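You operate a simulated robot arm through the tools that you are given. There is no shell and no other tool. Be economical: measure what you need, move in short steps, check, and stop when the job is done.

You run a simulated two-armed robot. Do the job below in one go: nothing can be reset, and whatever is moved stays where it is left.

TASK
Pick up the clean strainer marked "60 mesh" from the lower shelf of the kitting bench with one hand, pass it to the other hand and put it on the front of the blue cylinder bench.

Only the result counts: the job must be done as asked and must still hold three seconds after the hand-in. Knocking over, shifting, dropping, spilling or breaking anything else fails it.

THE ROBOT
Two 7-joint arms with two-finger grippers on one trunk, on a base that drives. Base frame: it is fixed to the floor where the robot stands at the start and does not move with it; the origin is under the middle of the robot, x ahead of it, y to its left, z up. Lengths are in mm, angles in degrees, forces in N, time in s.
The left shoulder is at the start at [60, 123, 870], the right one opposite. With the tool pointing down near the work surface each hand reaches from about 100 to 700 mm from the robot's upright axis, wherever it stands, measured 20 degrees to its own side. Places, roughly: front of the blue cylinder bench (48x17 cm) [-400, -3980, 800]. Payload 1.47 kg a hand.
The TCP of each hand is the grasp point between the finger pads, 16 mm short of the fingertips. In the tool frame z runs along the fingers and y along their closing line. The gripper opens to 87 mm. The gripper's body begins 55 mm behind the TCP.
Orientation is told as [roll, pitch, yaw] about the base's x, y, z axes, in that order, counted from this pose: with the fingers straight down and closing along the base's y, the tool's x points along the base's -x, its y along +y and its z along -z.

THE INTERFACE
- The arms move only by the tool nudge_tool. It takes "left_rows", "right_rows" or both (then of equal length, played together; a hand with none holds still); each is a list of rows, each a list of 3 entries, a list of its own where there are three numbers: the shift along the base's x, y, z in mm, then the turn, a rotation vector about the base's x, y, z in degrees, then the gripper command, from -1 (shut) to 1 (fully open), values between in proportion. In form: [[[tx, ty, tz], [wx, wy, wz], grip], ...]. A call has 1 to 10 rows; each row is the pose to reach, as a shift and turn from the pose commanded when the call began. Rows are played at 5 a second. More than 50 mm and 8.6 degrees between two rows, or a gripper value outside its range, and nothing of the call is played. A pose out of reach is approached as far as the arm can. The call stops where the force on the tool passes 40 N (or 10 N more than at its start, if that is more) or the arm is blocked; 0.2 s more then pass. The fingers move at their own pace (about 153 mm/s each) and stop on an object; they squeeze with about 28 N. The grip force told is the motor's: it shows also when the fingers shut on nothing. Time passes only in rows, and 0.2 s behind the last, so rows that repeat a pose let the fingers close. The reply holds the time, the measured pose of the TCP, the force on the tool along the base axes, the opening and the grip force, in the units named above and with some noise, with the torque about the TCP (base axes, N m) and any sound that the robot's microphone picked up, and new pictures: "views" is both (left out), scene, wrist or none (wrist: the cameras of the hands that moved).
- Cameras (640 x 400 px; columns grow to the right, rows downward): "scene" is now at [75.7, -13.8, 1411.9]; the picture's right is [-0.21, -0.98, 0.00], its down [-0.84, 0.18, -0.51] and it looks along [0.50, -0.11, -0.86] (base axes); focal length 277 px, centre (320, 200). "left" rides on the left gripper at [73, -12, -90] in its tool frame; the picture's right is [0.16, 0.99, 0.00], its down [-0.72, 0.12, -0.68] and it looks along [-0.67, 0.11, 0.73] (tool axes); focal length 247 px, centre (320, 200). "right" rides on the right gripper at [73, 12, -90] in its tool frame; the picture's right is [-0.16, 0.99, 0.00], its down [-0.72, -0.12, -0.68] and it looks along [-0.67, -0.11, 0.73] (tool axes); focal length 247 px, centre (320, 200). There is no depth. A picture from a camera that has moved, and an enlarged one, comes with that camera's place and axes in the base frame and with its lens.
- slide_trunk(by): slides the trunk up (or, below 0, down) by that many mm; the arms and the scene camera ride with it, the base frame stays. It gives what a move gives, with no picture.
- base_move(legs): drives the robot by 1 to 6 legs, each [ahead, left, turn to the left] in mm, mm and degrees, along the robot's own axes; the way and the turn of a leg run together, so that a leg with both is an arc; at most 1500 mm and 180 degrees a leg. The arms and the cameras ride along, it lands a little off, and it stops where it bumps. It gives what a move gives, and a new picture of the scene camera.
- aim_head(pan, tilt): turns the head with the scene camera to pan (to the left, within 120 degrees either way) and tilt (down, from -29 to 69), counted from straight ahead of the robot. It gives what a move gives, and a new picture of the scene camera.
- close_up(camera, box): a new picture of the part [left, top, right, bottom] of that camera's present view, enlarged. No time passes.
- finish_job(): hands the job in; it is judged then, once.

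Go step by step. Nothing tells you exact positions but the pictures and the camera data: compare them with the known pose of the tool, close in by small moves and look again before you grip or let go. The budget is 120 turns and 260 pictures, counting those below and the enlarged ones. Unless the task says otherwise, let go and move clear before handing in, and close with one line.

The tools are called after "Emit:" as name(argument=value, ...) on one line, values as JSON. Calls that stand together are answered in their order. nudge_tool: Moves the arms, as the interface text tells. Its arguments: {"type":"object","properties":{"left_rows":{"type":"array","items":{"type":"array"}},"right_rows":{"type":"array","items":{"type":"array"}},"views":{"type":"string","enum":["both","scene","wrist","none"]}},"required":[]} The other tools are called the same way: slide_trunk (by) slides the trunk up or down; base_move (legs) drives the base; aim_head (pan, tilt) turns the head that bears the scene camera; close_up (camera, box) takes an enlarged picture of a part of a camera's view; finish_job () hands the job in.

At the start:

```text
clock: 0.0
left_position: [380.0, 103.1, 723.6]
left_tcp_rot: [0.1, 0.1, 0.0]
left_contact_force: [0.1, -0.2, -0.1]
left_torque: [0.0, -0.01, 0.01]
left_gripper_width: 86.9
left_finger_force: 0.1
right_position: [404.3, -227.7, 695.5]
right_tcp_rot: [0.1, -0.1, 0.1]
right_contact_force: [0.1, -0.2, 1.0]
right_torque: [0.01, 0.02, 0.02]
right_gripper_width: 87.2
right_finger_force: 0.1
trunk travel left (down, up): [-25.0, 205.0]
robot x, y, heading: [0.8, 2.4, 0.0]
head pan, tilt: [-12.4, 59.0]
```

scene: 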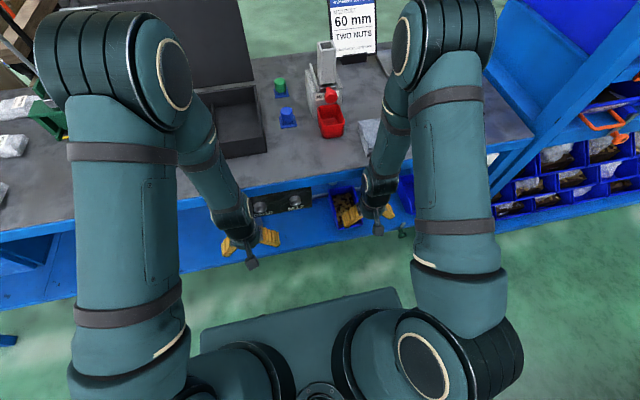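
right: 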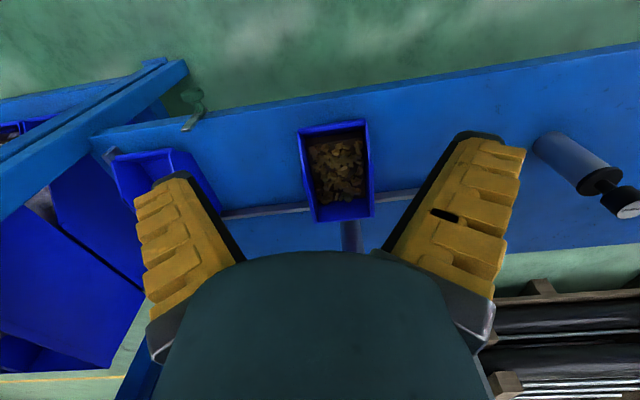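
left: 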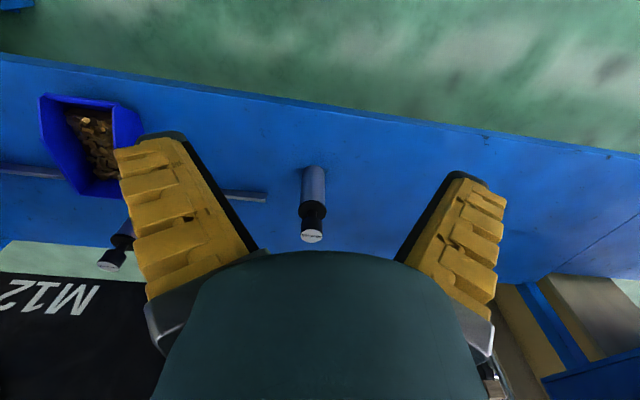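

I see a grey bench ahead with bins below it. I'll look around to find the kitting bench and the blue cylinder bench.

Emit:
aim_head(pan=0, tilt=15)

Emit:
aim_head(pan=-70, tilt=15)

Emit:
aim_head(pan=70, tilt=15)

Emit:
aim_head(pan=-115, tilt=15)

```text
clock: 1.1
left_position: [379.2, 101.3, 724.1]
left_tcp_rot: [-0.1, 0.1, 0.0]
left_contact_force: [-0.4, -0.6, 0.2]
left_torque: [-0.02, 0.0, -0.03]
left_gripper_width: 87.1
left_finger_force: 0.0
right_position: [404.5, -228.6, 697.2]
right_tcp_rot: [0.1, 0.0, 0.0]
right_contact_force: [0.0, -0.2, -0.1]
right_torque: [0.01, -0.01, 0.01]
right_gripper_width: 86.9
right_finger_force: 0.1
trunk travel left (down, up): [-25.0, 205.0]
robot x, y, heading: [-1.5, 1.8, -0.3]
head pan, tilt: [0.0, 15.0]
camera scene: at [102.9, 0.7, 1477.0], right [0.0, -1.0, 0.0], down [-0.26, 0.0, -0.97], along [0.97, 0.0, -0.26], focal length 277 px, centre (320, 200)
```

scene: 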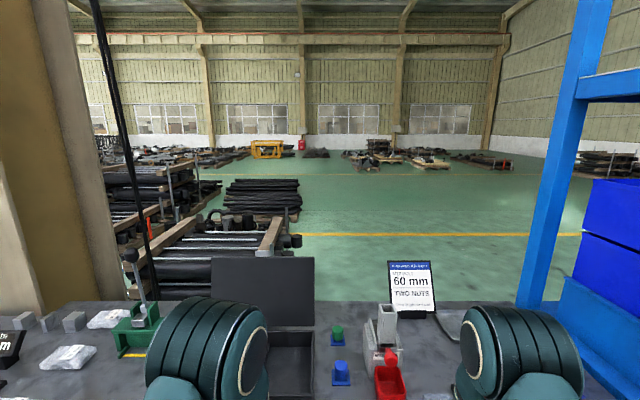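

```text
clock: 2.5
left_position: [379.8, 102.3, 723.4]
left_tcp_rot: [0.0, 0.0, -0.1]
left_contact_force: [0.2, -0.9, -0.2]
left_torque: [-0.02, 0.0, 0.01]
left_gripper_width: 87.1
left_finger_force: 0.0
right_position: [404.9, -227.2, 695.6]
right_tcp_rot: [0.0, -0.1, 0.0]
right_contact_force: [-0.5, -0.2, 0.4]
right_torque: [-0.05, 0.0, 0.04]
right_gripper_width: 87.2
right_finger_force: 0.2
trunk travel left (down, up): [-25.0, 205.0]
robot x, y, heading: [-4.6, 0.1, -0.1]
head pan, tilt: [-70.0, 15.0]
camera scene: at [41.5, -87.1, 1477.1], right [-0.94, -0.34, 0.0], down [-0.09, 0.24, -0.97], along [0.33, -0.91, -0.26], focal length 277 px, centre (320, 200)
```

scene: 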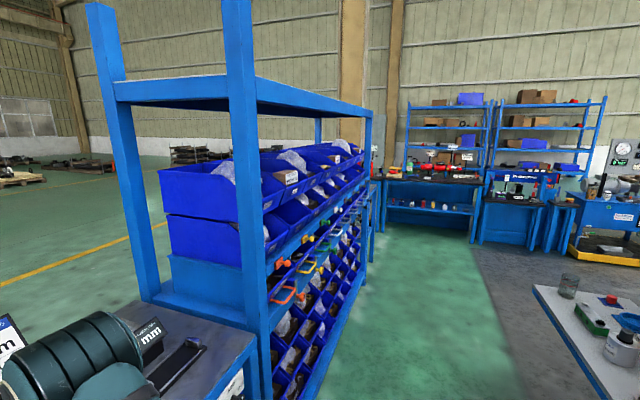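

```text
clock: 4.8
left_position: [379.4, 102.6, 723.3]
left_tcp_rot: [0.0, 0.0, 0.0]
left_contact_force: [0.1, -0.1, 0.3]
left_torque: [0.01, 0.02, -0.03]
left_gripper_width: 87.2
left_finger_force: 0.0
right_position: [405.9, -228.6, 696.0]
right_tcp_rot: [0.0, 0.0, 0.0]
right_contact_force: [-0.2, 0.1, 0.0]
right_torque: [-0.01, 0.0, -0.01]
right_gripper_width: 86.9
right_finger_force: 0.1
trunk travel left (down, up): [-25.0, 205.0]
robot x, y, heading: [-0.2, 0.1, -0.3]
head pan, tilt: [70.0, 15.0]
camera scene: at [41.5, 88.5, 1477.1], right [0.94, -0.34, 0.0], down [-0.09, -0.24, -0.97], along [0.33, 0.91, -0.26], focal length 277 px, centre (320, 200)
```

scene: 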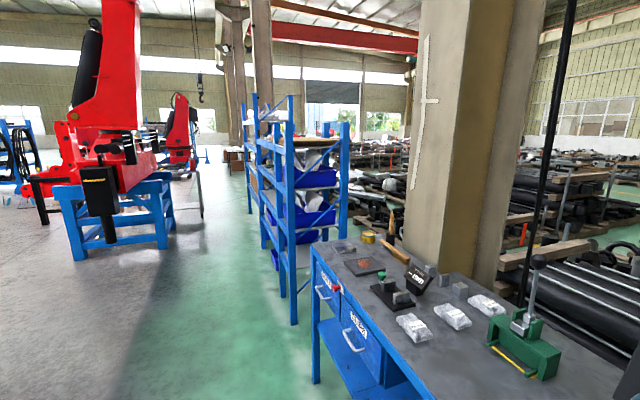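

```text
clock: 7.5
left_position: [380.6, 101.3, 722.1]
left_tcp_rot: [0.1, 0.0, 0.0]
left_contact_force: [-1.5, -0.6, 1.1]
left_torque: [0.0, 0.0, 0.0]
left_gripper_width: 87.0
left_finger_force: 0.1
right_position: [405.4, -227.4, 695.6]
right_tcp_rot: [0.0, 0.0, 0.0]
right_contact_force: [0.3, 1.3, -0.2]
right_torque: [-0.02, 0.02, -0.03]
right_gripper_width: 86.8
right_finger_force: 0.1
trunk travel left (down, up): [-25.0, 205.0]
robot x, y, heading: [-3.3, 1.2, 0.1]
head pan, tilt: [-115.0, 15.0]
camera scene: at [-29.9, -84.0, 1477.1], right [-0.91, 0.42, 0.0], down [0.11, 0.23, -0.97], along [-0.41, -0.88, -0.26], focal length 277 px, centre (320, 200)
```

scene: 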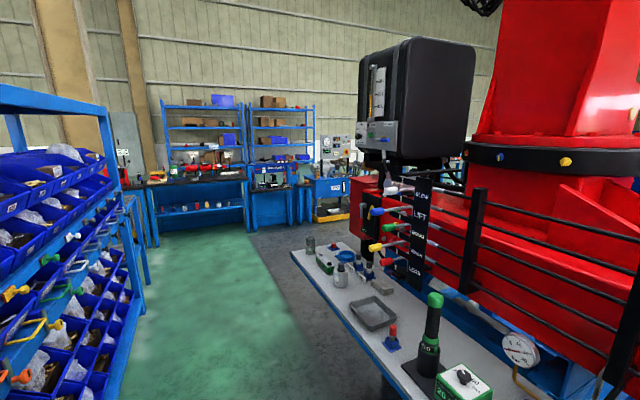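

Workstations stand at the far right. I'll zoom on them to find the kitting bench and the blue cylinder bench.

Emit:
close_up(camera="scene", box=[110, 80, 370, 250])

Emit:
close_up(camera="scene", box=[280, 220, 520, 400])

```text
2.35 times, centred on (240, 165) of scene
camera zoom: at [-29.9, -84.0, 1477.1], right [-0.91, 0.42, 0.0], down [0.11, 0.23, -0.97], along [-0.41, -0.88, -0.26], focal length 651 px, centre (508, 282)
```

zoom: 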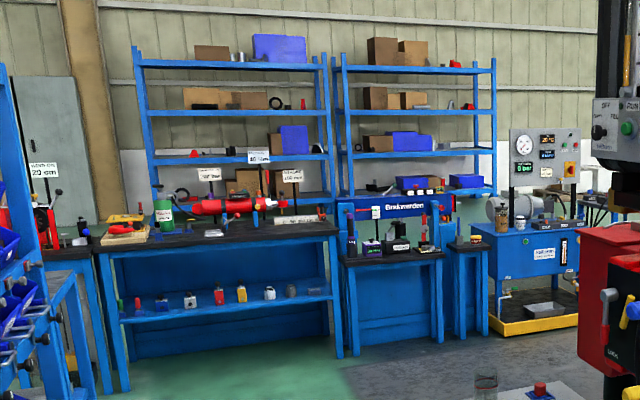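

```text
2.22 times, centred on (400, 310) of scene
camera zoom: at [-29.9, -84.0, 1477.1], right [-0.91, 0.42, 0.0], down [0.11, 0.23, -0.97], along [-0.41, -0.88, -0.26], focal length 615 px, centre (142, -44)
```

zoom: 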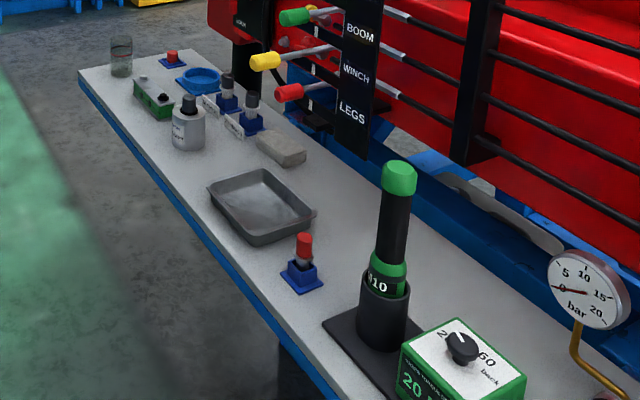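

The bench ahead of me is likely the kitting bench, with labelled cylinders on its lower shelf. I'll zoom in on them.

Emit:
close_up(camera="left", box=[20, 80, 360, 290])

Emit:
close_up(camera="right", box=[480, 100, 640, 240])

Emit:
aim_head(pan=0, tilt=60)

```text
1.88 times, centred on (190, 185) of left
camera zoom: at [307.0, 91.3, 811.6], right [-0.16, 0.99, 0.0], down [0.72, 0.12, 0.68], along [0.67, 0.11, -0.73], focal length 465 px, centre (565, 228)
```

zoom: 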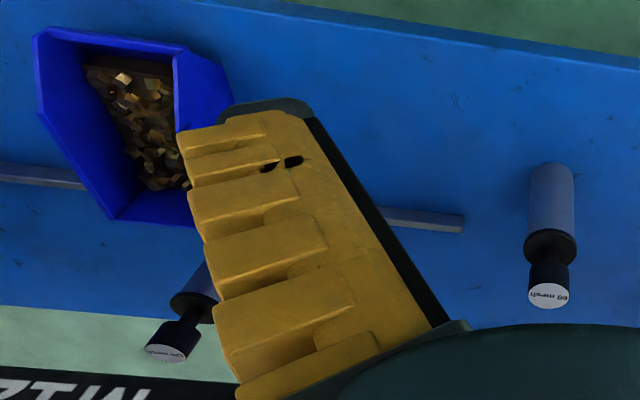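

```text
2.86 times, centred on (560, 170) of right
camera zoom: at [330.5, -217.1, 785.6], right [0.16, 0.99, 0.0], down [0.72, -0.12, 0.68], along [0.67, -0.11, -0.73], focal length 706 px, centre (-366, 286)
```

zoom: 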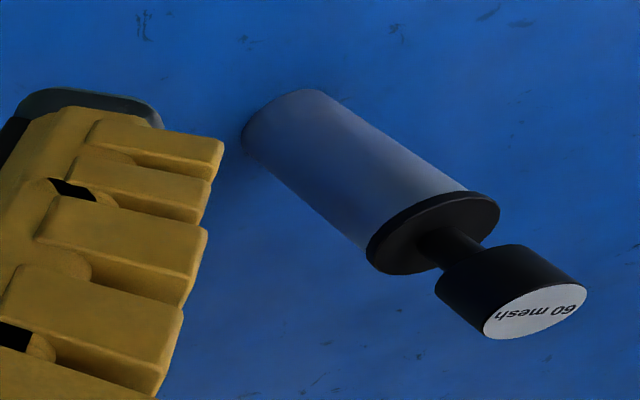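

```text
clock: 9.4
left_position: [380.1, 101.2, 721.5]
left_tcp_rot: [0.0, 0.1, 0.0]
left_contact_force: [0.4, 0.0, 0.2]
left_torque: [-0.01, -0.01, 0.03]
left_gripper_width: 86.8
left_finger_force: 0.0
right_position: [404.9, -228.3, 695.9]
right_tcp_rot: [0.1, 0.0, 0.0]
right_contact_force: [-0.1, -0.7, 0.1]
right_torque: [0.01, 0.03, 0.01]
right_gripper_width: 86.9
right_finger_force: 0.1
trunk travel left (down, up): [-25.0, 205.0]
robot x, y, heading: [-2.0, 0.9, 0.1]
head pan, tilt: [0.0, 60.0]
camera scene: at [76.2, 0.7, 1410.8], right [0.0, -1.0, 0.0], down [-0.87, 0.0, -0.5], along [0.5, 0.0, -0.87], focal length 277 px, centre (320, 200)
```

scene: 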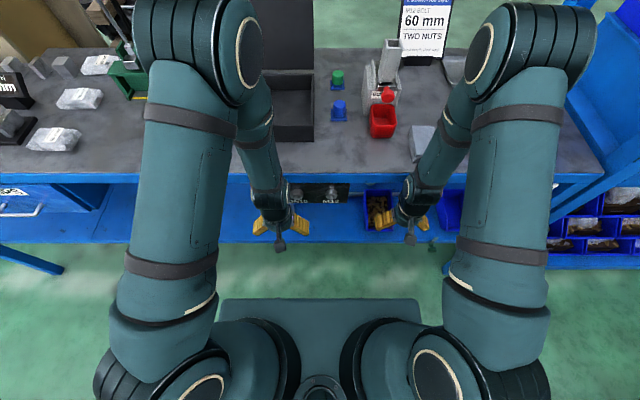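

The cylinder near [598, 126] with its top around z=575 reads "60 mesh". I'll check the other strainer and then look under the table for any duplicates.

Emit:
close_up(camera="left", box=[80, 210, 160, 290])

Emit:
close_up(camera="left", box=[270, 150, 360, 260])

Emit:
close_up(camera="scene", box=[220, 150, 480, 280])

```text
5.00 times, centred on (120, 250) of left
camera zoom: at [307.1, 91.3, 811.6], right [-0.16, 0.99, 0.0], down [0.72, 0.12, 0.68], along [0.67, 0.11, -0.73], focal length 1235 px, centre (1320, -50)
```

zoom: 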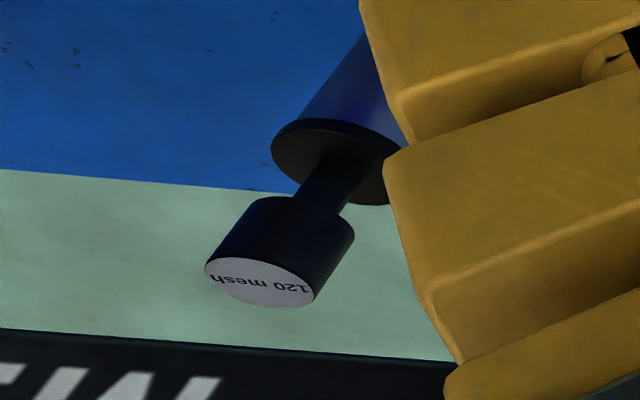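

```text
3.64 times, centred on (315, 205) of left
camera zoom: at [307.1, 91.3, 811.6], right [-0.16, 0.99, 0.0], down [0.72, 0.12, 0.68], along [0.67, 0.11, -0.73], focal length 898 px, centre (338, 182)
```

zoom: 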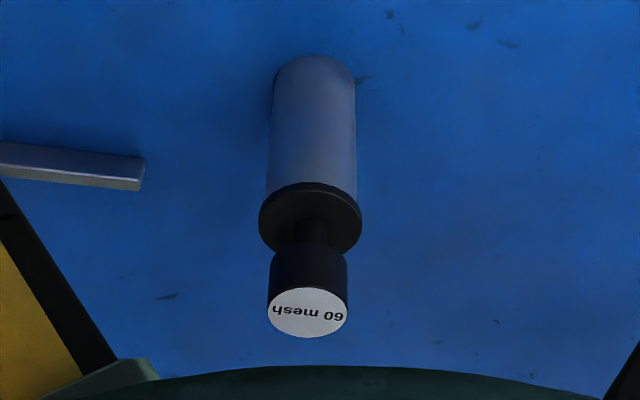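

```text
2.46 times, centred on (350, 215) of scene
camera zoom: at [76.2, 0.7, 1410.8], right [0.0, -1.0, 0.0], down [-0.87, 0.0, -0.5], along [0.5, 0.0, -0.87], focal length 681 px, centre (246, 163)
```

zoom: 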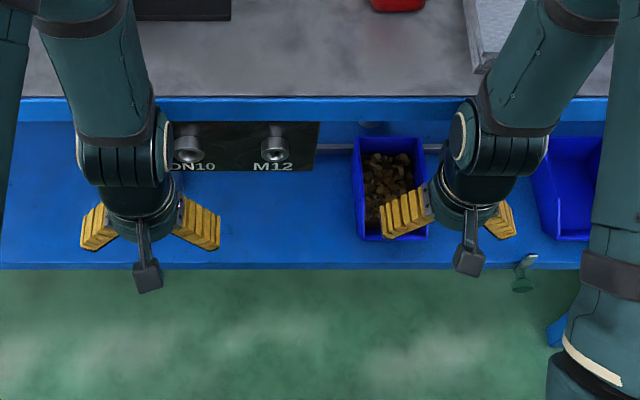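

The other one is "120 mesh", so the target is at about [598, 126] under the table. I'll tilt the left hand forward in front of the shelf at lower height.

Emit:
nudge_tool(left_rows=[[[0, 5, -20], [0, -7.5, 0], 1], [[0, 10, -40], [0, -15, 0], 1], [[0, 15, -60], [0, -22.5, 0], 1], [[0, 20, -80], [0, -30, 0], 1], [[0, 25, -100], [0, -37.5, 0], 1], [[0, 25, -120], [0, -45, 0], 1], [[0, 25, -140], [0, -52.5, 0], 1], [[0, 25, -160], [0, -60, 0], 1], [[0, 25, -160], [0, -60, 0], 1]])

```text
clock: 11.4
left_position: [378.5, 127.9, 562.2]
left_tcp_rot: [0.0, -60.1, 0.1]
left_contact_force: [0.5, -0.7, 0.6]
left_torque: [-0.02, -0.02, 0.01]
left_gripper_width: 86.8
left_finger_force: 0.1
right_position: [405.6, -227.7, 696.2]
right_tcp_rot: [0.0, -0.1, 0.0]
right_contact_force: [0.6, -0.2, 0.2]
right_torque: [0.01, -0.01, 0.03]
right_gripper_width: 87.2
right_finger_force: 0.0
trunk travel left (down, up): [-25.0, 205.0]
robot x, y, heading: [1.0, 0.6, -0.1]
head pan, tilt: [0.0, 60.0]
camera scene: at [76.1, 0.7, 1410.8], right [0.0, -1.0, 0.0], down [-0.87, 0.0, -0.5], along [0.5, 0.0, -0.87], focal length 277 px, centre (320, 200)
camera left: at [264.9, 117.4, 542.8], right [-0.08, 0.99, -0.14], down [-0.23, 0.12, 0.97], along [0.97, 0.11, 0.22], focal length 247 px, centre (320, 200)
```

scene: 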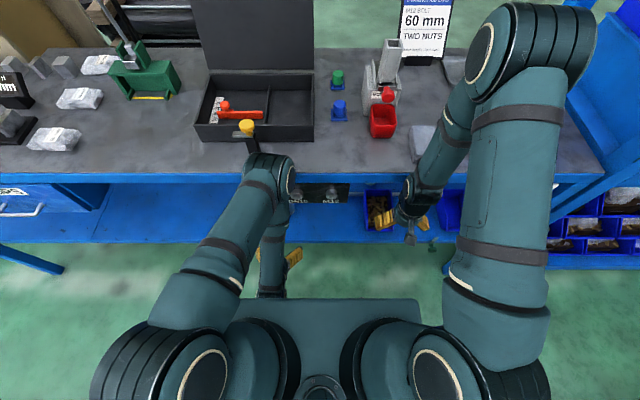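
left: 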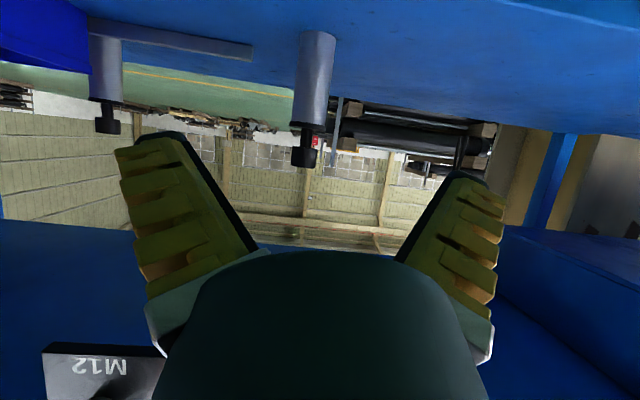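

Triangulating gives the strainer at about x=598, y=125, with its base at z≈420 and flange at z≈525. The board above ends at z≈730. I'll lower the hand and advance most of the way.

Emit:
nudge_tool(left_rows=[[[0, -1, -40], [0, 2.5, 0], 1], [[0, -2, -77], [0, 5, 0], 1], [[40, -2, -77], [0, 5, 0], 1], [[80, -2, -77], [0, 5, 0], 1], [[110, -2, -77], [0, 5, 0], 1], [[130, -2, -77], [0, 5, 0], 1]])

```text
clock: 11.9
left_position: [377.6, 127.7, 534.2]
left_tcp_rot: [0.1, -58.4, 0.1]
left_contact_force: [1.4, 1.0, 47.9]
left_torque: [-0.25, 6.55, -0.25]
left_gripper_width: 87.0
left_finger_force: 0.1
right_position: [405.6, -227.2, 695.3]
right_tcp_rot: [0.0, 0.0, 0.0]
right_contact_force: [-0.6, -0.3, -0.7]
right_torque: [0.0, 0.0, -0.01]
right_gripper_width: 86.9
right_finger_force: 0.1
trunk travel left (down, up): [-25.0, 205.0]
robot x, y, heading: [2.6, -0.8, -0.1]
head pan, tilt: [0.0, 60.0]
stopped in row 2 (left hand): the force on the tool passed its limit at 182 N (the readings are from after the stop); the commanded pose is now the measured one
camera scene: at [75.1, 0.1, 1411.4], right [0.0, -1.0, 0.0], down [-0.87, 0.0, -0.5], along [0.5, 0.0, -0.87], focal length 277 px, centre (320, 200)
camera left: at [263.3, 116.2, 518.1], right [-0.08, 0.99, -0.13], down [-0.2, 0.12, 0.97], along [0.98, 0.11, 0.19], focal length 247 px, centre (320, 200)
```

scene: 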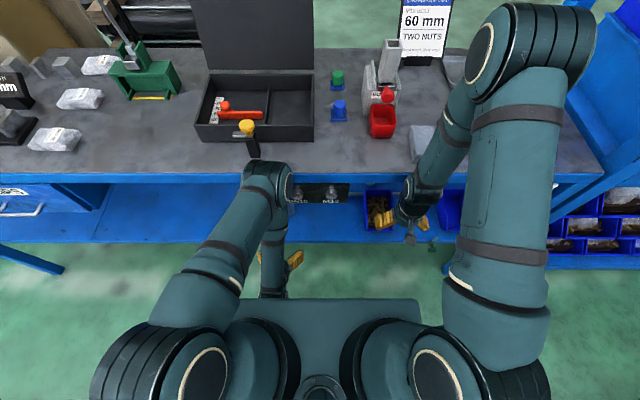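
left: 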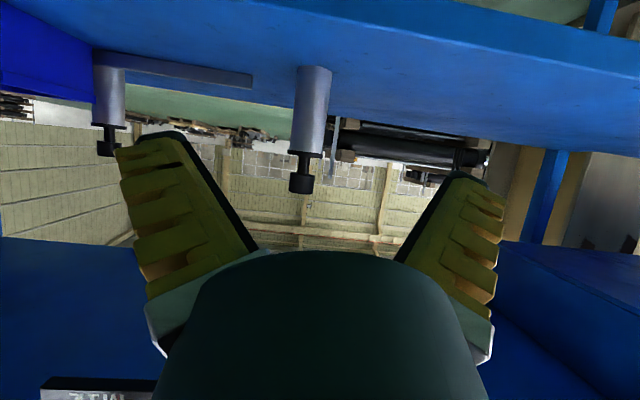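

The camera mount touched my own base deck. I'll lift a little, go forward to clear the deck, and then descend.

Emit:
nudge_tool(left_rows=[[[0, 0, 25], [0, 0, 0], 1], [[35, 0, 25], [0, 2, 0], 1], [[70, 0, 25], [0, 3.5, 0], 1], [[90, 0, 0], [0, 3.5, 0], 1], [[105, -1, -30], [0, 3.5, 0], 1], [[110, -2, -52], [0, 3.5, 0], 1]])

```text
clock: 13.3
left_position: [487.1, 127.4, 480.9]
left_tcp_rot: [-0.2, -54.5, 0.1]
left_contact_force: [-0.2, 0.1, -0.1]
left_torque: [0.02, 0.01, 0.02]
left_gripper_width: 86.7
left_finger_force: 0.1
right_position: [405.3, -228.1, 695.2]
right_tcp_rot: [0.1, 0.0, 0.0]
right_contact_force: [0.0, -0.4, -0.3]
right_torque: [0.03, 0.02, 0.0]
right_gripper_width: 87.0
right_finger_force: 0.0
trunk travel left (down, up): [-25.0, 205.0]
robot x, y, heading: [-3.0, -2.0, 0.2]
head pan, tilt: [0.0, 60.0]
camera scene: at [76.3, 0.8, 1410.6], right [0.0, -1.0, 0.0], down [-0.87, 0.0, -0.5], along [0.5, 0.0, -0.87], focal length 277 px, centre (320, 200)
camera left: at [371.4, 115.9, 471.3], right [-0.09, 0.99, -0.13], down [-0.14, 0.12, 0.98], along [0.99, 0.11, 0.12], focal length 247 px, centre (320, 200)
```

scene: 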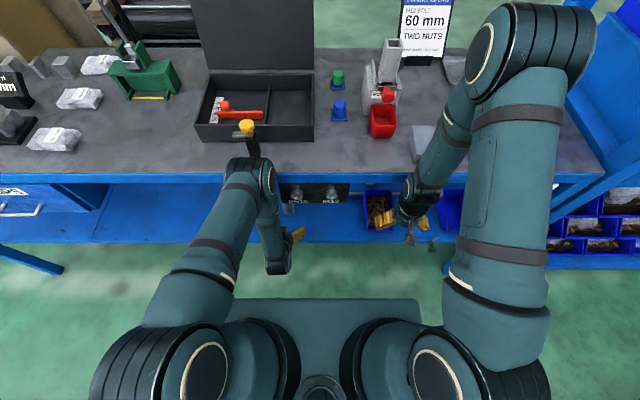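
left: 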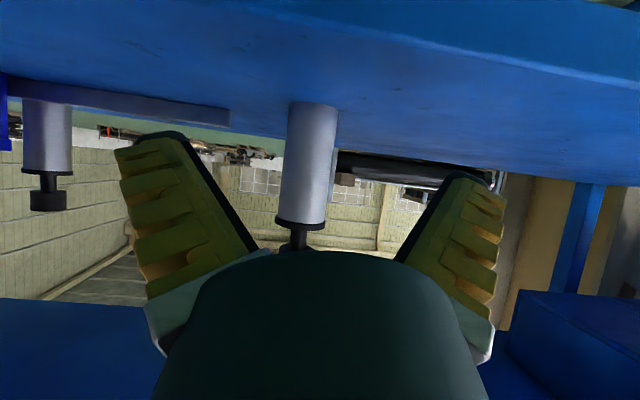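

The elbow and forearm come close to the table edge from here, so I want to back the base off a bit before reaching in. First I'll check what is behind me.

Emit:
aim_head(pan=-120, tilt=50)

Emit:
aim_head(pan=120, tilt=50)

Emit:
aim_head(pan=15, tilt=50)

```text
clock: 15.3
left_position: [487.4, 127.7, 480.6]
left_tcp_rot: [-0.1, -54.7, 0.1]
left_contact_force: [0.6, 0.3, 0.4]
left_torque: [0.02, 0.0, 0.01]
left_gripper_width: 86.9
left_finger_force: 0.1
right_position: [405.3, -227.3, 695.6]
right_tcp_rot: [0.0, 0.0, -0.1]
right_contact_force: [0.6, -0.3, 0.4]
right_torque: [-0.02, -0.02, 0.03]
right_gripper_width: 87.2
right_finger_force: 0.1
trunk travel left (down, up): [-25.0, 205.0]
robot x, y, heading: [3.8, 0.7, -0.0]
head pan, tilt: [-120.0, 50.0]
camera scene: at [-28.9, -66.0, 1423.4], right [-0.87, 0.5, 0.0], down [0.38, 0.66, -0.64], along [-0.32, -0.56, -0.77], focal length 277 px, centre (320, 200)
```

scene: 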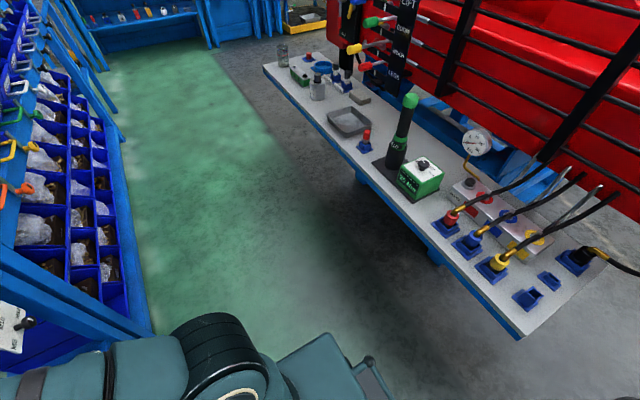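

```text
clock: 18.6
left_position: [485.6, 127.3, 480.7]
left_tcp_rot: [-0.1, -54.8, 0.1]
left_contact_force: [-0.6, 1.0, 0.6]
left_torque: [-0.01, 0.02, 0.0]
left_gripper_width: 87.0
left_finger_force: 0.0
right_position: [405.1, -228.4, 695.7]
right_tcp_rot: [0.0, 0.1, 0.0]
right_contact_force: [-0.6, 0.2, 0.1]
right_torque: [-0.01, 0.02, -0.01]
right_gripper_width: 87.0
right_finger_force: 0.1
trunk travel left (down, up): [-25.0, 205.0]
robot x, y, heading: [-2.7, -2.5, -0.1]
head pan, tilt: [120.0, 50.0]
camera scene: at [-29.0, 67.4, 1423.4], right [0.87, 0.5, 0.0], down [0.38, -0.66, -0.64], along [-0.32, 0.56, -0.77], focal length 277 px, centre (320, 200)
```

scene: 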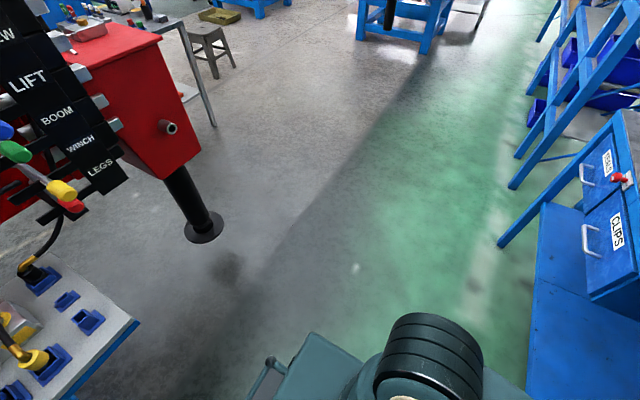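

```text
clock: 20.5
left_position: [486.3, 127.6, 480.9]
left_tcp_rot: [-0.1, -54.7, 0.0]
left_contact_force: [0.3, -0.2, -0.3]
left_torque: [-0.01, -0.02, 0.02]
left_gripper_width: 86.9
left_finger_force: 0.0
right_position: [405.5, -228.0, 694.7]
right_tcp_rot: [0.0, -0.1, 0.2]
right_contact_force: [0.1, 0.1, -0.2]
right_torque: [0.04, 0.0, 0.0]
right_gripper_width: 86.9
right_finger_force: 0.0
trunk travel left (down, up): [-25.0, 205.0]
robot x, y, heading: [-3.0, -1.3, 0.1]
head pan, tilt: [15.0, 50.0]
camera scene: at [83.9, 20.7, 1423.4], right [0.26, -0.97, 0.0], down [-0.74, -0.2, -0.64], along [0.62, 0.17, -0.77], focal length 277 px, centre (320, 200)
```

scene: 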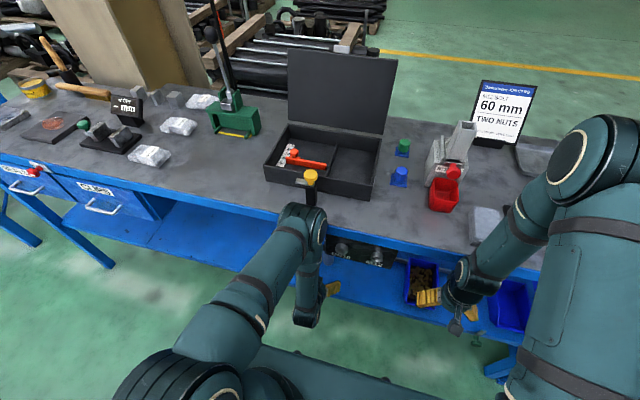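

There is about 190 mm of free room behind me, so I'll back up 130 mm to keep the elbow in front of the table.

Emit:
base_move(legs=[[-130, 0, 0]])

```text
clock: 21.8
left_position: [352.5, 125.5, 480.5]
left_tcp_rot: [-0.1, -54.7, -0.1]
left_contact_force: [0.6, 0.1, 0.7]
left_torque: [-0.02, 0.01, 0.02]
left_gripper_width: 86.9
left_finger_force: 0.1
right_position: [269.5, -228.3, 696.5]
right_tcp_rot: [0.0, 0.0, -0.1]
right_contact_force: [-0.2, -0.5, -0.8]
right_torque: [0.0, -0.01, 0.0]
right_gripper_width: 87.4
right_finger_force: 0.1
trunk travel left (down, up): [-25.0, 205.0]
robot x, y, heading: [-132.6, 5.5, -0.2]
head pan, tilt: [15.0, 50.0]
camera scene: at [-51.4, 20.6, 1423.5], right [0.26, -0.97, 0.0], down [-0.74, -0.2, -0.64], along [0.62, 0.17, -0.77], focal length 277 px, centre (320, 200)
```

scene: 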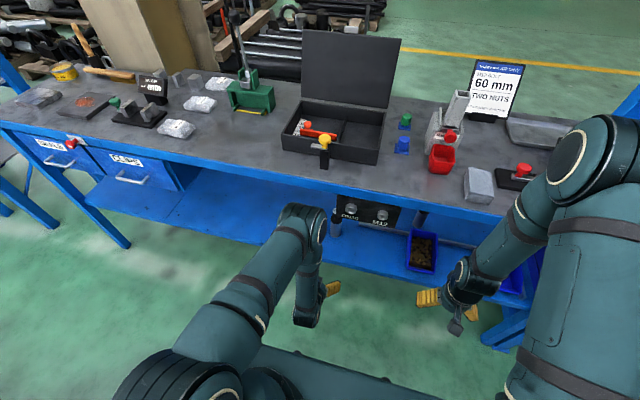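

Now there's room. The strainer is visible under the board's left end, so I'll advance the left hand partway.

Emit:
nudge_tool(left_rows=[[[40, 0, 0], [0, 0, 0], 1], [[80, 0, 0], [0, 0, 0], 1], [[120, 0, 0], [0, 0, 0], 1], [[160, 0, 0], [0, 0, 0], 1], [[190, 0, 0], [0, 0, 0], 1]])

```text
clock: 23.0
left_position: [540.9, 126.5, 479.0]
left_tcp_rot: [0.0, -54.5, 0.0]
left_contact_force: [-0.1, -0.5, 1.1]
left_torque: [-0.01, 0.03, 0.0]
left_gripper_width: 87.1
left_finger_force: 0.1
right_position: [268.5, -228.3, 695.0]
right_tcp_rot: [-0.1, 0.0, -0.1]
right_contact_force: [-0.4, 0.0, -0.3]
right_torque: [0.01, 0.0, -0.01]
right_gripper_width: 87.0
right_finger_force: 0.1
trunk travel left (down, up): [-25.0, 205.0]
robot x, y, heading: [-135.5, 0.7, -0.3]
head pan, tilt: [15.0, 50.0]
camera scene: at [-50.5, 20.6, 1423.3], right [0.26, -0.97, 0.0], down [-0.74, -0.2, -0.64], along [0.62, 0.17, -0.77], focal length 277 px, centre (320, 200)
camera left: at [426.9, 115.1, 471.7], right [-0.09, 0.99, -0.13], down [-0.14, 0.12, 0.98], along [0.99, 0.11, 0.12], focal length 247 px, centre (320, 200)
```

scene: 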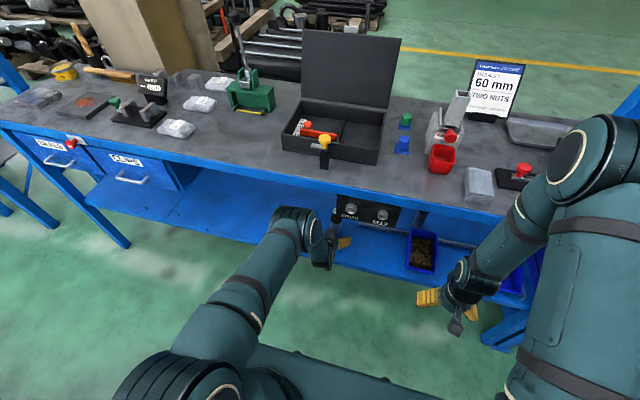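
left: 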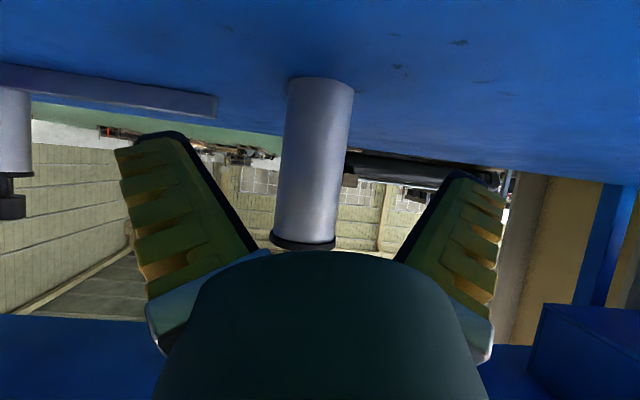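

The strainer is centred between the fingers. I'll advance to x≈595, slightly lower to keep clear of the flange.

Emit:
nudge_tool(left_rows=[[[0, 0, -8], [0, 0, 0], 1], [[25, 0, -8], [0, 0, 0], 1], [[45, 0, -8], [0, 0, 0], 1], [[54, 0, -8], [0, 0, 0], 1]], views="wrist")

```text
clock: 24.0
left_position: [596.5, 126.5, 471.5]
left_tcp_rot: [-0.2, -54.7, 0.0]
left_contact_force: [-0.3, -0.1, -0.1]
left_torque: [0.01, 0.04, -0.03]
left_gripper_width: 87.2
left_finger_force: 0.0
right_position: [269.6, -227.2, 696.6]
right_tcp_rot: [0.0, 0.0, -0.1]
right_contact_force: [-0.4, 0.6, 0.8]
right_torque: [-0.03, 0.05, 0.02]
right_gripper_width: 87.1
right_finger_force: 0.1
trunk travel left (down, up): [-25.0, 205.0]
robot x, y, heading: [-136.0, -4.9, -0.1]
head pan, tilt: [15.0, 50.0]
camera left: at [480.6, 114.3, 464.2], right [-0.09, 0.99, -0.13], down [-0.14, 0.12, 0.98], along [0.99, 0.11, 0.12], focal length 247 px, centre (320, 200)
```

left: 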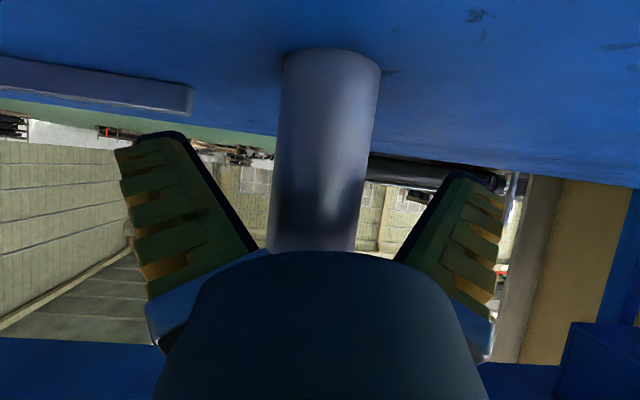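

The body lies between the pads, so I'll close the gripper.

Emit:
nudge_tool(left_rows=[[[0, 0, 0], [0, 0, 0], 0.3], [[0, 0, 0], [0, 0, 0], 0], [[0, 0, 0], [0, 0, 0], -0.5], [[0, 0, 0], [0, 0, 0], -1], [[0, 0, 0], [0, 0, 0], -1]], views="wrist")

```text
clock: 25.2
left_position: [596.3, 125.3, 473.8]
left_tcp_rot: [-0.2, -54.5, 0.0]
left_contact_force: [-0.3, 0.8, 1.4]
left_torque: [-0.04, 0.04, -0.05]
left_gripper_width: 39.9
left_finger_force: 28.4
right_position: [270.9, -227.7, 696.3]
right_tcp_rot: [0.1, 0.0, -0.1]
right_contact_force: [0.5, 0.1, -0.7]
right_torque: [0.01, -0.01, -0.03]
right_gripper_width: 87.0
right_finger_force: 0.1
trunk travel left (down, up): [-25.0, 205.0]
robot x, y, heading: [-137.3, -0.7, -0.2]
head pan, tilt: [15.0, 50.0]
camera left: at [480.8, 114.4, 464.6], right [-0.09, 0.99, -0.13], down [-0.14, 0.12, 0.98], along [0.99, 0.11, 0.12], focal length 247 px, centre (320, 200)
```

left: 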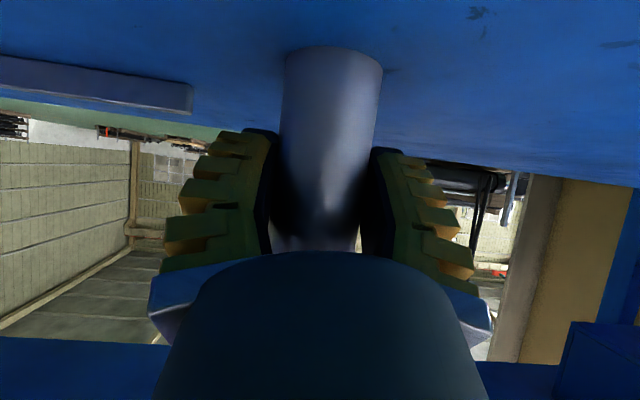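

Gripped at 40 mm width. I'll lift 20 mm and pull straight back out.

Emit:
nudge_tool(left_rows=[[[0, 0, 10], [0, 0, 0], -1], [[0, 0, 20], [0, 0, 0], -1], [[-35, 0, 20], [0, 0, 0], -1], [[-70, 0, 20], [0, 0, 0], -1], [[-105, 0, 20], [0, 0, 0], -1], [[-140, 0, 20], [0, 0, 0], -1], [[-175, 0, 22], [0, 0, 0], -1], [[-200, 0, 25], [0, 0, 0], -1]])

```text
clock: 27.0
left_position: [396.8, 129.4, 497.6]
left_tcp_rot: [0.0, -54.8, 0.0]
left_contact_force: [-0.6, 0.7, -1.0]
left_torque: [0.0, 0.02, 0.01]
left_gripper_width: 39.7
left_finger_force: 28.3
right_position: [269.9, -227.8, 695.0]
right_tcp_rot: [0.0, 0.0, -0.1]
right_contact_force: [-0.1, 0.5, 0.1]
right_torque: [0.02, -0.01, -0.02]
right_gripper_width: 87.0
right_finger_force: 0.1
trunk travel left (down, up): [-25.0, 205.0]
robot x, y, heading: [-133.0, -0.1, -0.1]
head pan, tilt: [15.0, 50.0]
camera scene: at [-50.6, 20.7, 1423.4], right [0.26, -0.97, 0.0], down [-0.74, -0.2, -0.64], along [0.62, 0.17, -0.77], focal length 277 px, centre (320, 200)
camera left: at [280.9, 118.1, 488.9], right [-0.09, 0.99, -0.13], down [-0.14, 0.12, 0.98], along [0.99, 0.11, 0.12], focal length 247 px, centre (320, 200)
```

scene: 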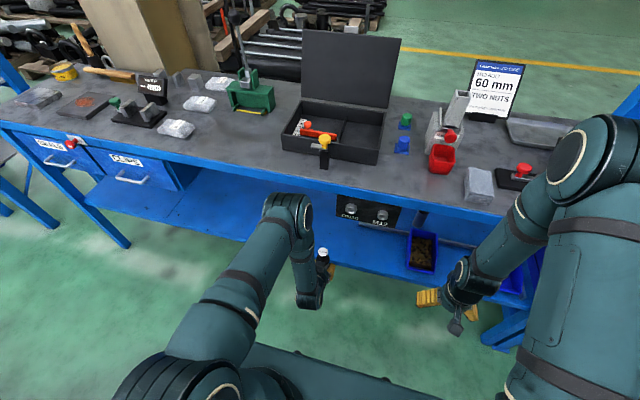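
left: 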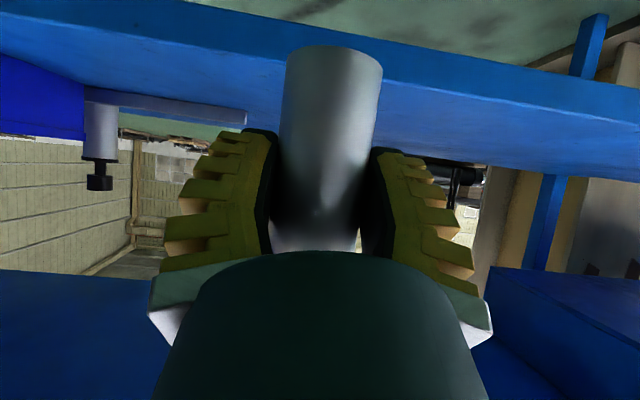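

The strainer is out. Next is the handoff: I'll bring the left hand to the centre and raise it, and lift the right hand above.

Emit:
nudge_tool(left_rows=[[[-10, -20, 38], [0, 0, 0], -1], [[-20, -40, 76], [0, 0, 0], -1], [[-30, -60, 114], [0, 0, 0], -1], [[-40, -80, 152], [0, 0, 0], -1], [[-50, -100, 190], [0, 0, 0], -1], [[-50, -109, 200], [0, 0, 0], -1]], right_rows=[[[0, 0, 35], [0, 0, 0], 1], [[0, 0, 70], [0, 0, 0], 1], [[0, 0, 105], [0, 0, 0], 1], [[0, 0, 140], [0, 0, 0], 1], [[0, 0, 175], [0, 0, 0], 1], [[0, 0, 200], [0, 0, 0], 1]], views="none")

Emit:
aim_head(pan=0, tilt=55)

```text
clock: 28.4
left_position: [344.1, 14.8, 695.4]
left_tcp_rot: [0.0, -54.6, -0.1]
left_contact_force: [-0.1, 0.2, -1.5]
left_torque: [0.0, 0.01, 0.0]
left_gripper_width: 39.7
left_finger_force: 27.7
right_position: [271.4, -228.7, 895.4]
right_tcp_rot: [-0.1, 0.0, -0.1]
right_contact_force: [0.0, -0.5, -0.2]
right_torque: [-0.03, 0.0, -0.03]
right_gripper_width: 87.1
right_finger_force: 0.1
trunk travel left (down, up): [-25.0, 205.0]
robot x, y, heading: [-134.1, 4.0, -0.0]
head pan, tilt: [15.0, 50.0]
```

```text
clock: 29.1
left_position: [344.1, 15.3, 695.8]
left_tcp_rot: [-0.1, -54.7, 0.1]
left_contact_force: [0.0, 0.4, -2.0]
left_torque: [-0.03, 0.02, 0.03]
left_gripper_width: 39.8
left_finger_force: 28.1
right_position: [272.0, -227.9, 895.1]
right_tcp_rot: [0.0, 0.1, -0.1]
right_contact_force: [-0.5, -0.5, -1.2]
right_torque: [0.03, -0.01, 0.02]
right_gripper_width: 86.9
right_finger_force: 0.0
trunk travel left (down, up): [-25.0, 205.0]
robot x, y, heading: [-134.0, 0.9, -0.2]
head pan, tilt: [0.0, 55.0]
camera scene: at [-52.9, 0.7, 1416.9], right [0.0, -1.0, 0.0], down [-0.82, 0.0, -0.57], along [0.57, 0.0, -0.82], focal length 277 px, centre (320, 200)
```

scene: 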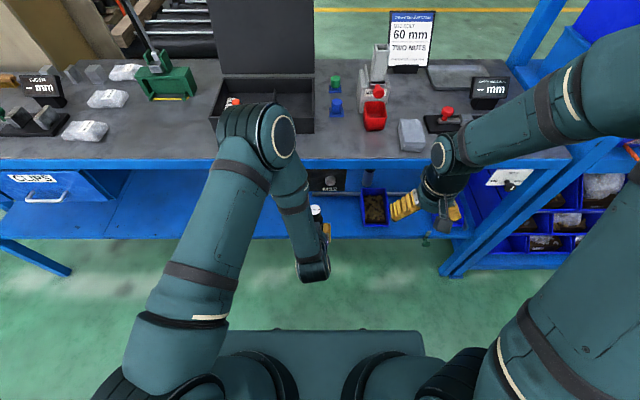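

The left forearm would block a grip from above here, so I'll do the handoff in the open. I'll return the arms to compact poses and then strafe right down the aisle.

Emit:
nudge_tool(left_rows=[[[0, 20, -25], [0, 0, 0], -1], [[0, 40, -50], [0, 0, 0], -1], [[0, 60, -75], [0, 0, 0], -1], [[0, 80, -100], [0, 0, 0], -1], [[0, 95, -110], [0, 0, 0], -1]], right_rows=[[[0, 0, -40], [0, 0, 0], 1], [[0, 0, -80], [0, 0, 0], 1], [[0, 0, -120], [0, 0, 0], 1], [[0, 0, -160], [0, 0, 0], 1], [[0, 0, -200], [0, 0, 0], 1]], views="none")

Emit:
aim_head(pan=-60, tilt=35)

```text
clock: 30.4
left_position: [344.6, 114.3, 587.4]
left_tcp_rot: [-0.1, -54.8, -0.1]
left_contact_force: [0.1, -0.3, -0.5]
left_torque: [-0.01, 0.02, 0.03]
left_gripper_width: 39.9
left_finger_force: 27.9
right_position: [268.9, -227.0, 695.5]
right_tcp_rot: [0.0, 0.0, -0.2]
right_contact_force: [-0.9, -0.7, -0.7]
right_torque: [0.01, 0.0, -0.03]
right_gripper_width: 87.0
right_finger_force: 0.1
trunk travel left (down, up): [-25.0, 205.0]
robot x, y, heading: [-134.8, 0.7, 0.0]
head pan, tilt: [0.0, 55.0]
```

```text
clock: 31.6
left_position: [344.5, 113.1, 587.3]
left_tcp_rot: [-0.1, -54.7, 0.0]
left_contact_force: [0.2, 0.6, -0.6]
left_torque: [-0.01, 0.01, -0.01]
left_gripper_width: 39.9
left_finger_force: 28.0
right_position: [266.7, -227.9, 695.5]
right_tcp_rot: [0.0, -0.1, 0.0]
right_contact_force: [-0.2, 0.0, -0.5]
right_torque: [0.0, 0.01, -0.02]
right_gripper_width: 86.8
right_finger_force: 0.1
trunk travel left (down, up): [-25.0, 205.0]
robot x, y, heading: [-131.1, 0.6, -0.3]
head pan, tilt: [-60.0, 35.0]
camera scene: at [-81.0, -75.5, 1445.1], right [-0.87, -0.5, 0.0], down [-0.29, 0.5, -0.82], along [0.41, -0.71, -0.57], focal length 277 px, centre (320, 200)
```

scene: 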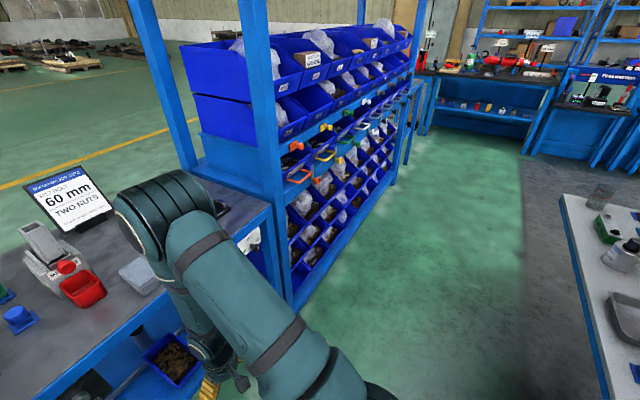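

The aisle is about 1 m wide and clear (rack front x≈560, rear bench x≈-430). I'll move ahead 35 mm and strafe right.

Emit:
base_move(legs=[[35, 0, 0], [0, -700, 0], [0, -700, 0]])

```text
clock: 44.9
left_position: [381.6, -1286.2, 587.8]
left_tcp_rot: [-0.1, -54.7, 0.9]
left_contact_force: [0.0, -0.9, -0.6]
left_torque: [-0.03, 0.0, -0.01]
left_gripper_width: 39.9
left_finger_force: 28.0
right_position: [310.5, -1629.9, 695.0]
right_tcp_rot: [0.0, 0.0, 0.9]
right_contact_force: [-0.3, -0.2, 0.5]
right_torque: [0.01, -0.01, 0.01]
right_gripper_width: 87.1
right_finger_force: 0.0
trunk travel left (down, up): [-25.0, 205.0]
robot x, y, heading: [-97.0, -1407.6, 0.9]
head pan, tilt: [-60.0, 35.0]
camera scene: at [-41.2, -1482.4, 1445.1], right [-0.86, -0.51, 0.0], down [-0.29, 0.49, -0.82], along [0.42, -0.7, -0.57], focal length 277 px, centre (320, 200)
```

scene: 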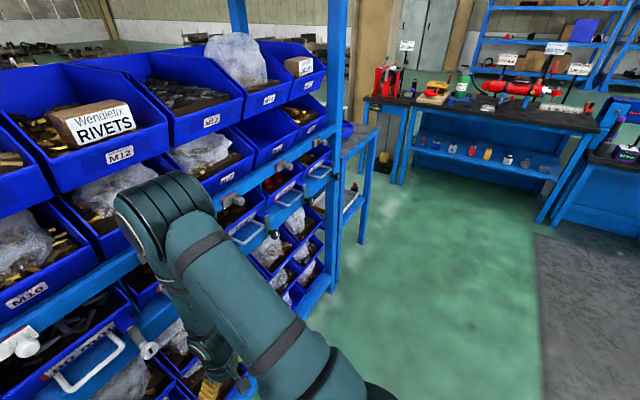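

Clear so far. I'll move further along and away from the rack, then turn right to face the far bench.

Emit:
base_move(legs=[[-140, -600, 0], [0, 0, -91]])

Emit:
aim_head(pan=0, tilt=25)

```text
clock: 54.4
left_position: [-93.7, -2479.6, 587.7]
left_tcp_rot: [-0.1, -54.7, -88.3]
left_contact_force: [-0.3, -0.3, -0.4]
left_torque: [0.01, -0.01, -0.03]
left_gripper_width: 40.2
left_finger_force: 27.8
right_position: [-439.3, -2414.6, 695.5]
right_tcp_rot: [0.1, 0.0, -88.3]
right_contact_force: [-0.5, 0.5, -1.3]
right_torque: [0.03, -0.04, -0.02]
right_gripper_width: 87.0
right_finger_force: 0.1
trunk travel left (down, up): [-25.0, 205.0]
robot x, y, heading: [-220.4, -2004.5, -88.2]
head pan, tilt: [-60.0, 35.0]
camera scene: at [-298.0, -2060.4, 1445.1], right [-0.52, 0.85, 0.0], down [0.49, 0.3, -0.82], along [-0.7, -0.43, -0.57], focal length 277 px, centre (320, 200)
```

scene: 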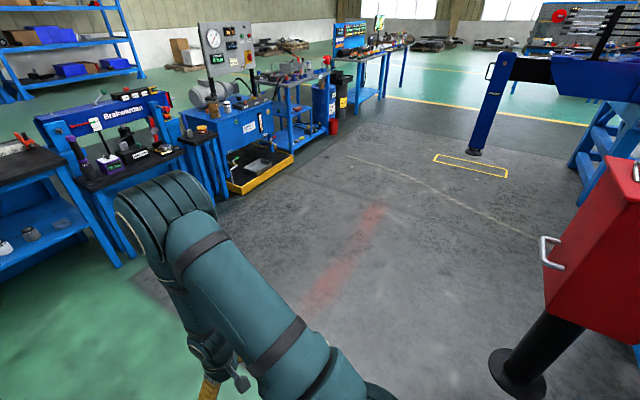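

```text
clock: 55.7
left_position: [-93.8, -2480.2, 588.2]
left_tcp_rot: [-0.1, -54.6, -88.3]
left_contact_force: [1.1, -0.4, -0.6]
left_torque: [-0.01, -0.02, 0.01]
left_gripper_width: 40.2
left_finger_force: 28.3
right_position: [-438.3, -2415.1, 695.9]
right_tcp_rot: [0.1, 0.0, -88.3]
right_contact_force: [-0.4, 0.6, 0.4]
right_torque: [0.02, 0.01, 0.04]
right_gripper_width: 87.0
right_finger_force: 0.2
trunk travel left (down, up): [-25.0, 205.0]
robot x, y, heading: [-218.5, -2004.0, -88.1]
head pan, tilt: [0.0, 25.0]
camera scene: at [-220.3, -2106.3, 1460.8], right [-1.0, -0.03, 0.0], down [-0.01, 0.42, -0.91], along [0.03, -0.91, -0.42], focal length 277 px, centre (320, 200)
```

scene: 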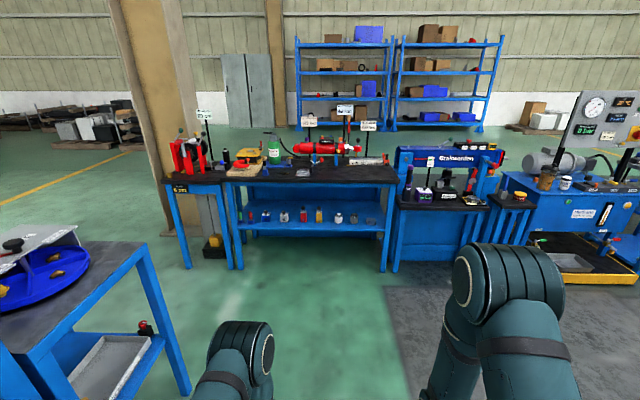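

I'm facing the target bench with open floor ahead, so the handoff goes here. I'll extend the left hand forward to the centre and raise the right hand.

Emit:
nudge_tool(left_rows=[[[-21, -29, 26], [0, 0, 0], -1], [[-42, -58, 52], [0, 0, 0], -1], [[-63, -87, 78], [0, 0, 0], -1], [[-84, -115, 104], [0, 0, 0], -1], [[-106, -143, 132], [0, 0, 0], -1], [[-106, -143, 132], [0, 0, 0], -1]], right_rows=[[[0, 0, 40], [0, 0, 0], 1], [[0, 0, 80], [0, 0, 0], 1], [[0, 0, 120], [0, 0, 0], 1], [[0, 0, 160], [0, 0, 0], 1], [[0, 0, 200], [0, 0, 0], 1], [[0, 0, 240], [0, 0, 0], 1]], views="none")

Emit:
aim_head(pan=0, tilt=45)

```text
clock: 57.1
left_position: [-202.8, -2627.3, 718.7]
left_tcp_rot: [-0.1, -54.7, -88.4]
left_contact_force: [0.9, 0.5, 0.0]
left_torque: [0.03, -0.01, 0.01]
left_gripper_width: 40.2
left_finger_force: 28.2
right_position: [-437.7, -2414.6, 935.4]
right_tcp_rot: [0.0, 0.1, -88.4]
right_contact_force: [0.2, 1.1, -0.2]
right_torque: [-0.01, 0.0, 0.03]
right_gripper_width: 86.8
right_finger_force: 0.0
trunk travel left (down, up): [-25.0, 205.0]
robot x, y, heading: [-221.8, -2008.9, -88.2]
head pan, tilt: [0.0, 25.0]
```

```text
clock: 58.0
left_position: [-202.2, -2627.1, 718.8]
left_tcp_rot: [-0.1, -54.7, -88.2]
left_contact_force: [-0.3, 0.4, -0.5]
left_torque: [-0.01, -0.02, 0.0]
left_gripper_width: 40.6
left_finger_force: 28.0
right_position: [-438.7, -2417.3, 934.3]
right_tcp_rot: [0.0, 0.0, -88.4]
right_contact_force: [-0.3, 0.3, -0.3]
right_torque: [0.03, 0.0, -0.01]
right_gripper_width: 87.4
right_finger_force: 0.1
trunk travel left (down, up): [-25.0, 205.0]
robot x, y, heading: [-220.6, -2003.9, -88.4]
head pan, tilt: [0.0, 45.0]
camera scene: at [-220.6, -2095.5, 1430.3], right [-1.0, -0.03, 0.0], down [-0.02, 0.71, -0.71], along [0.02, -0.71, -0.71], focal length 277 px, centre (320, 200)
```

scene: 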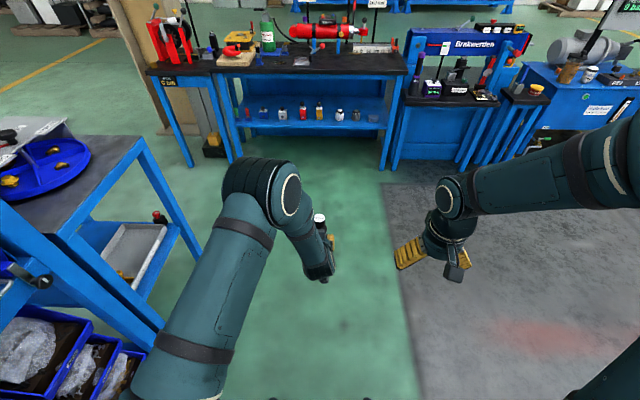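

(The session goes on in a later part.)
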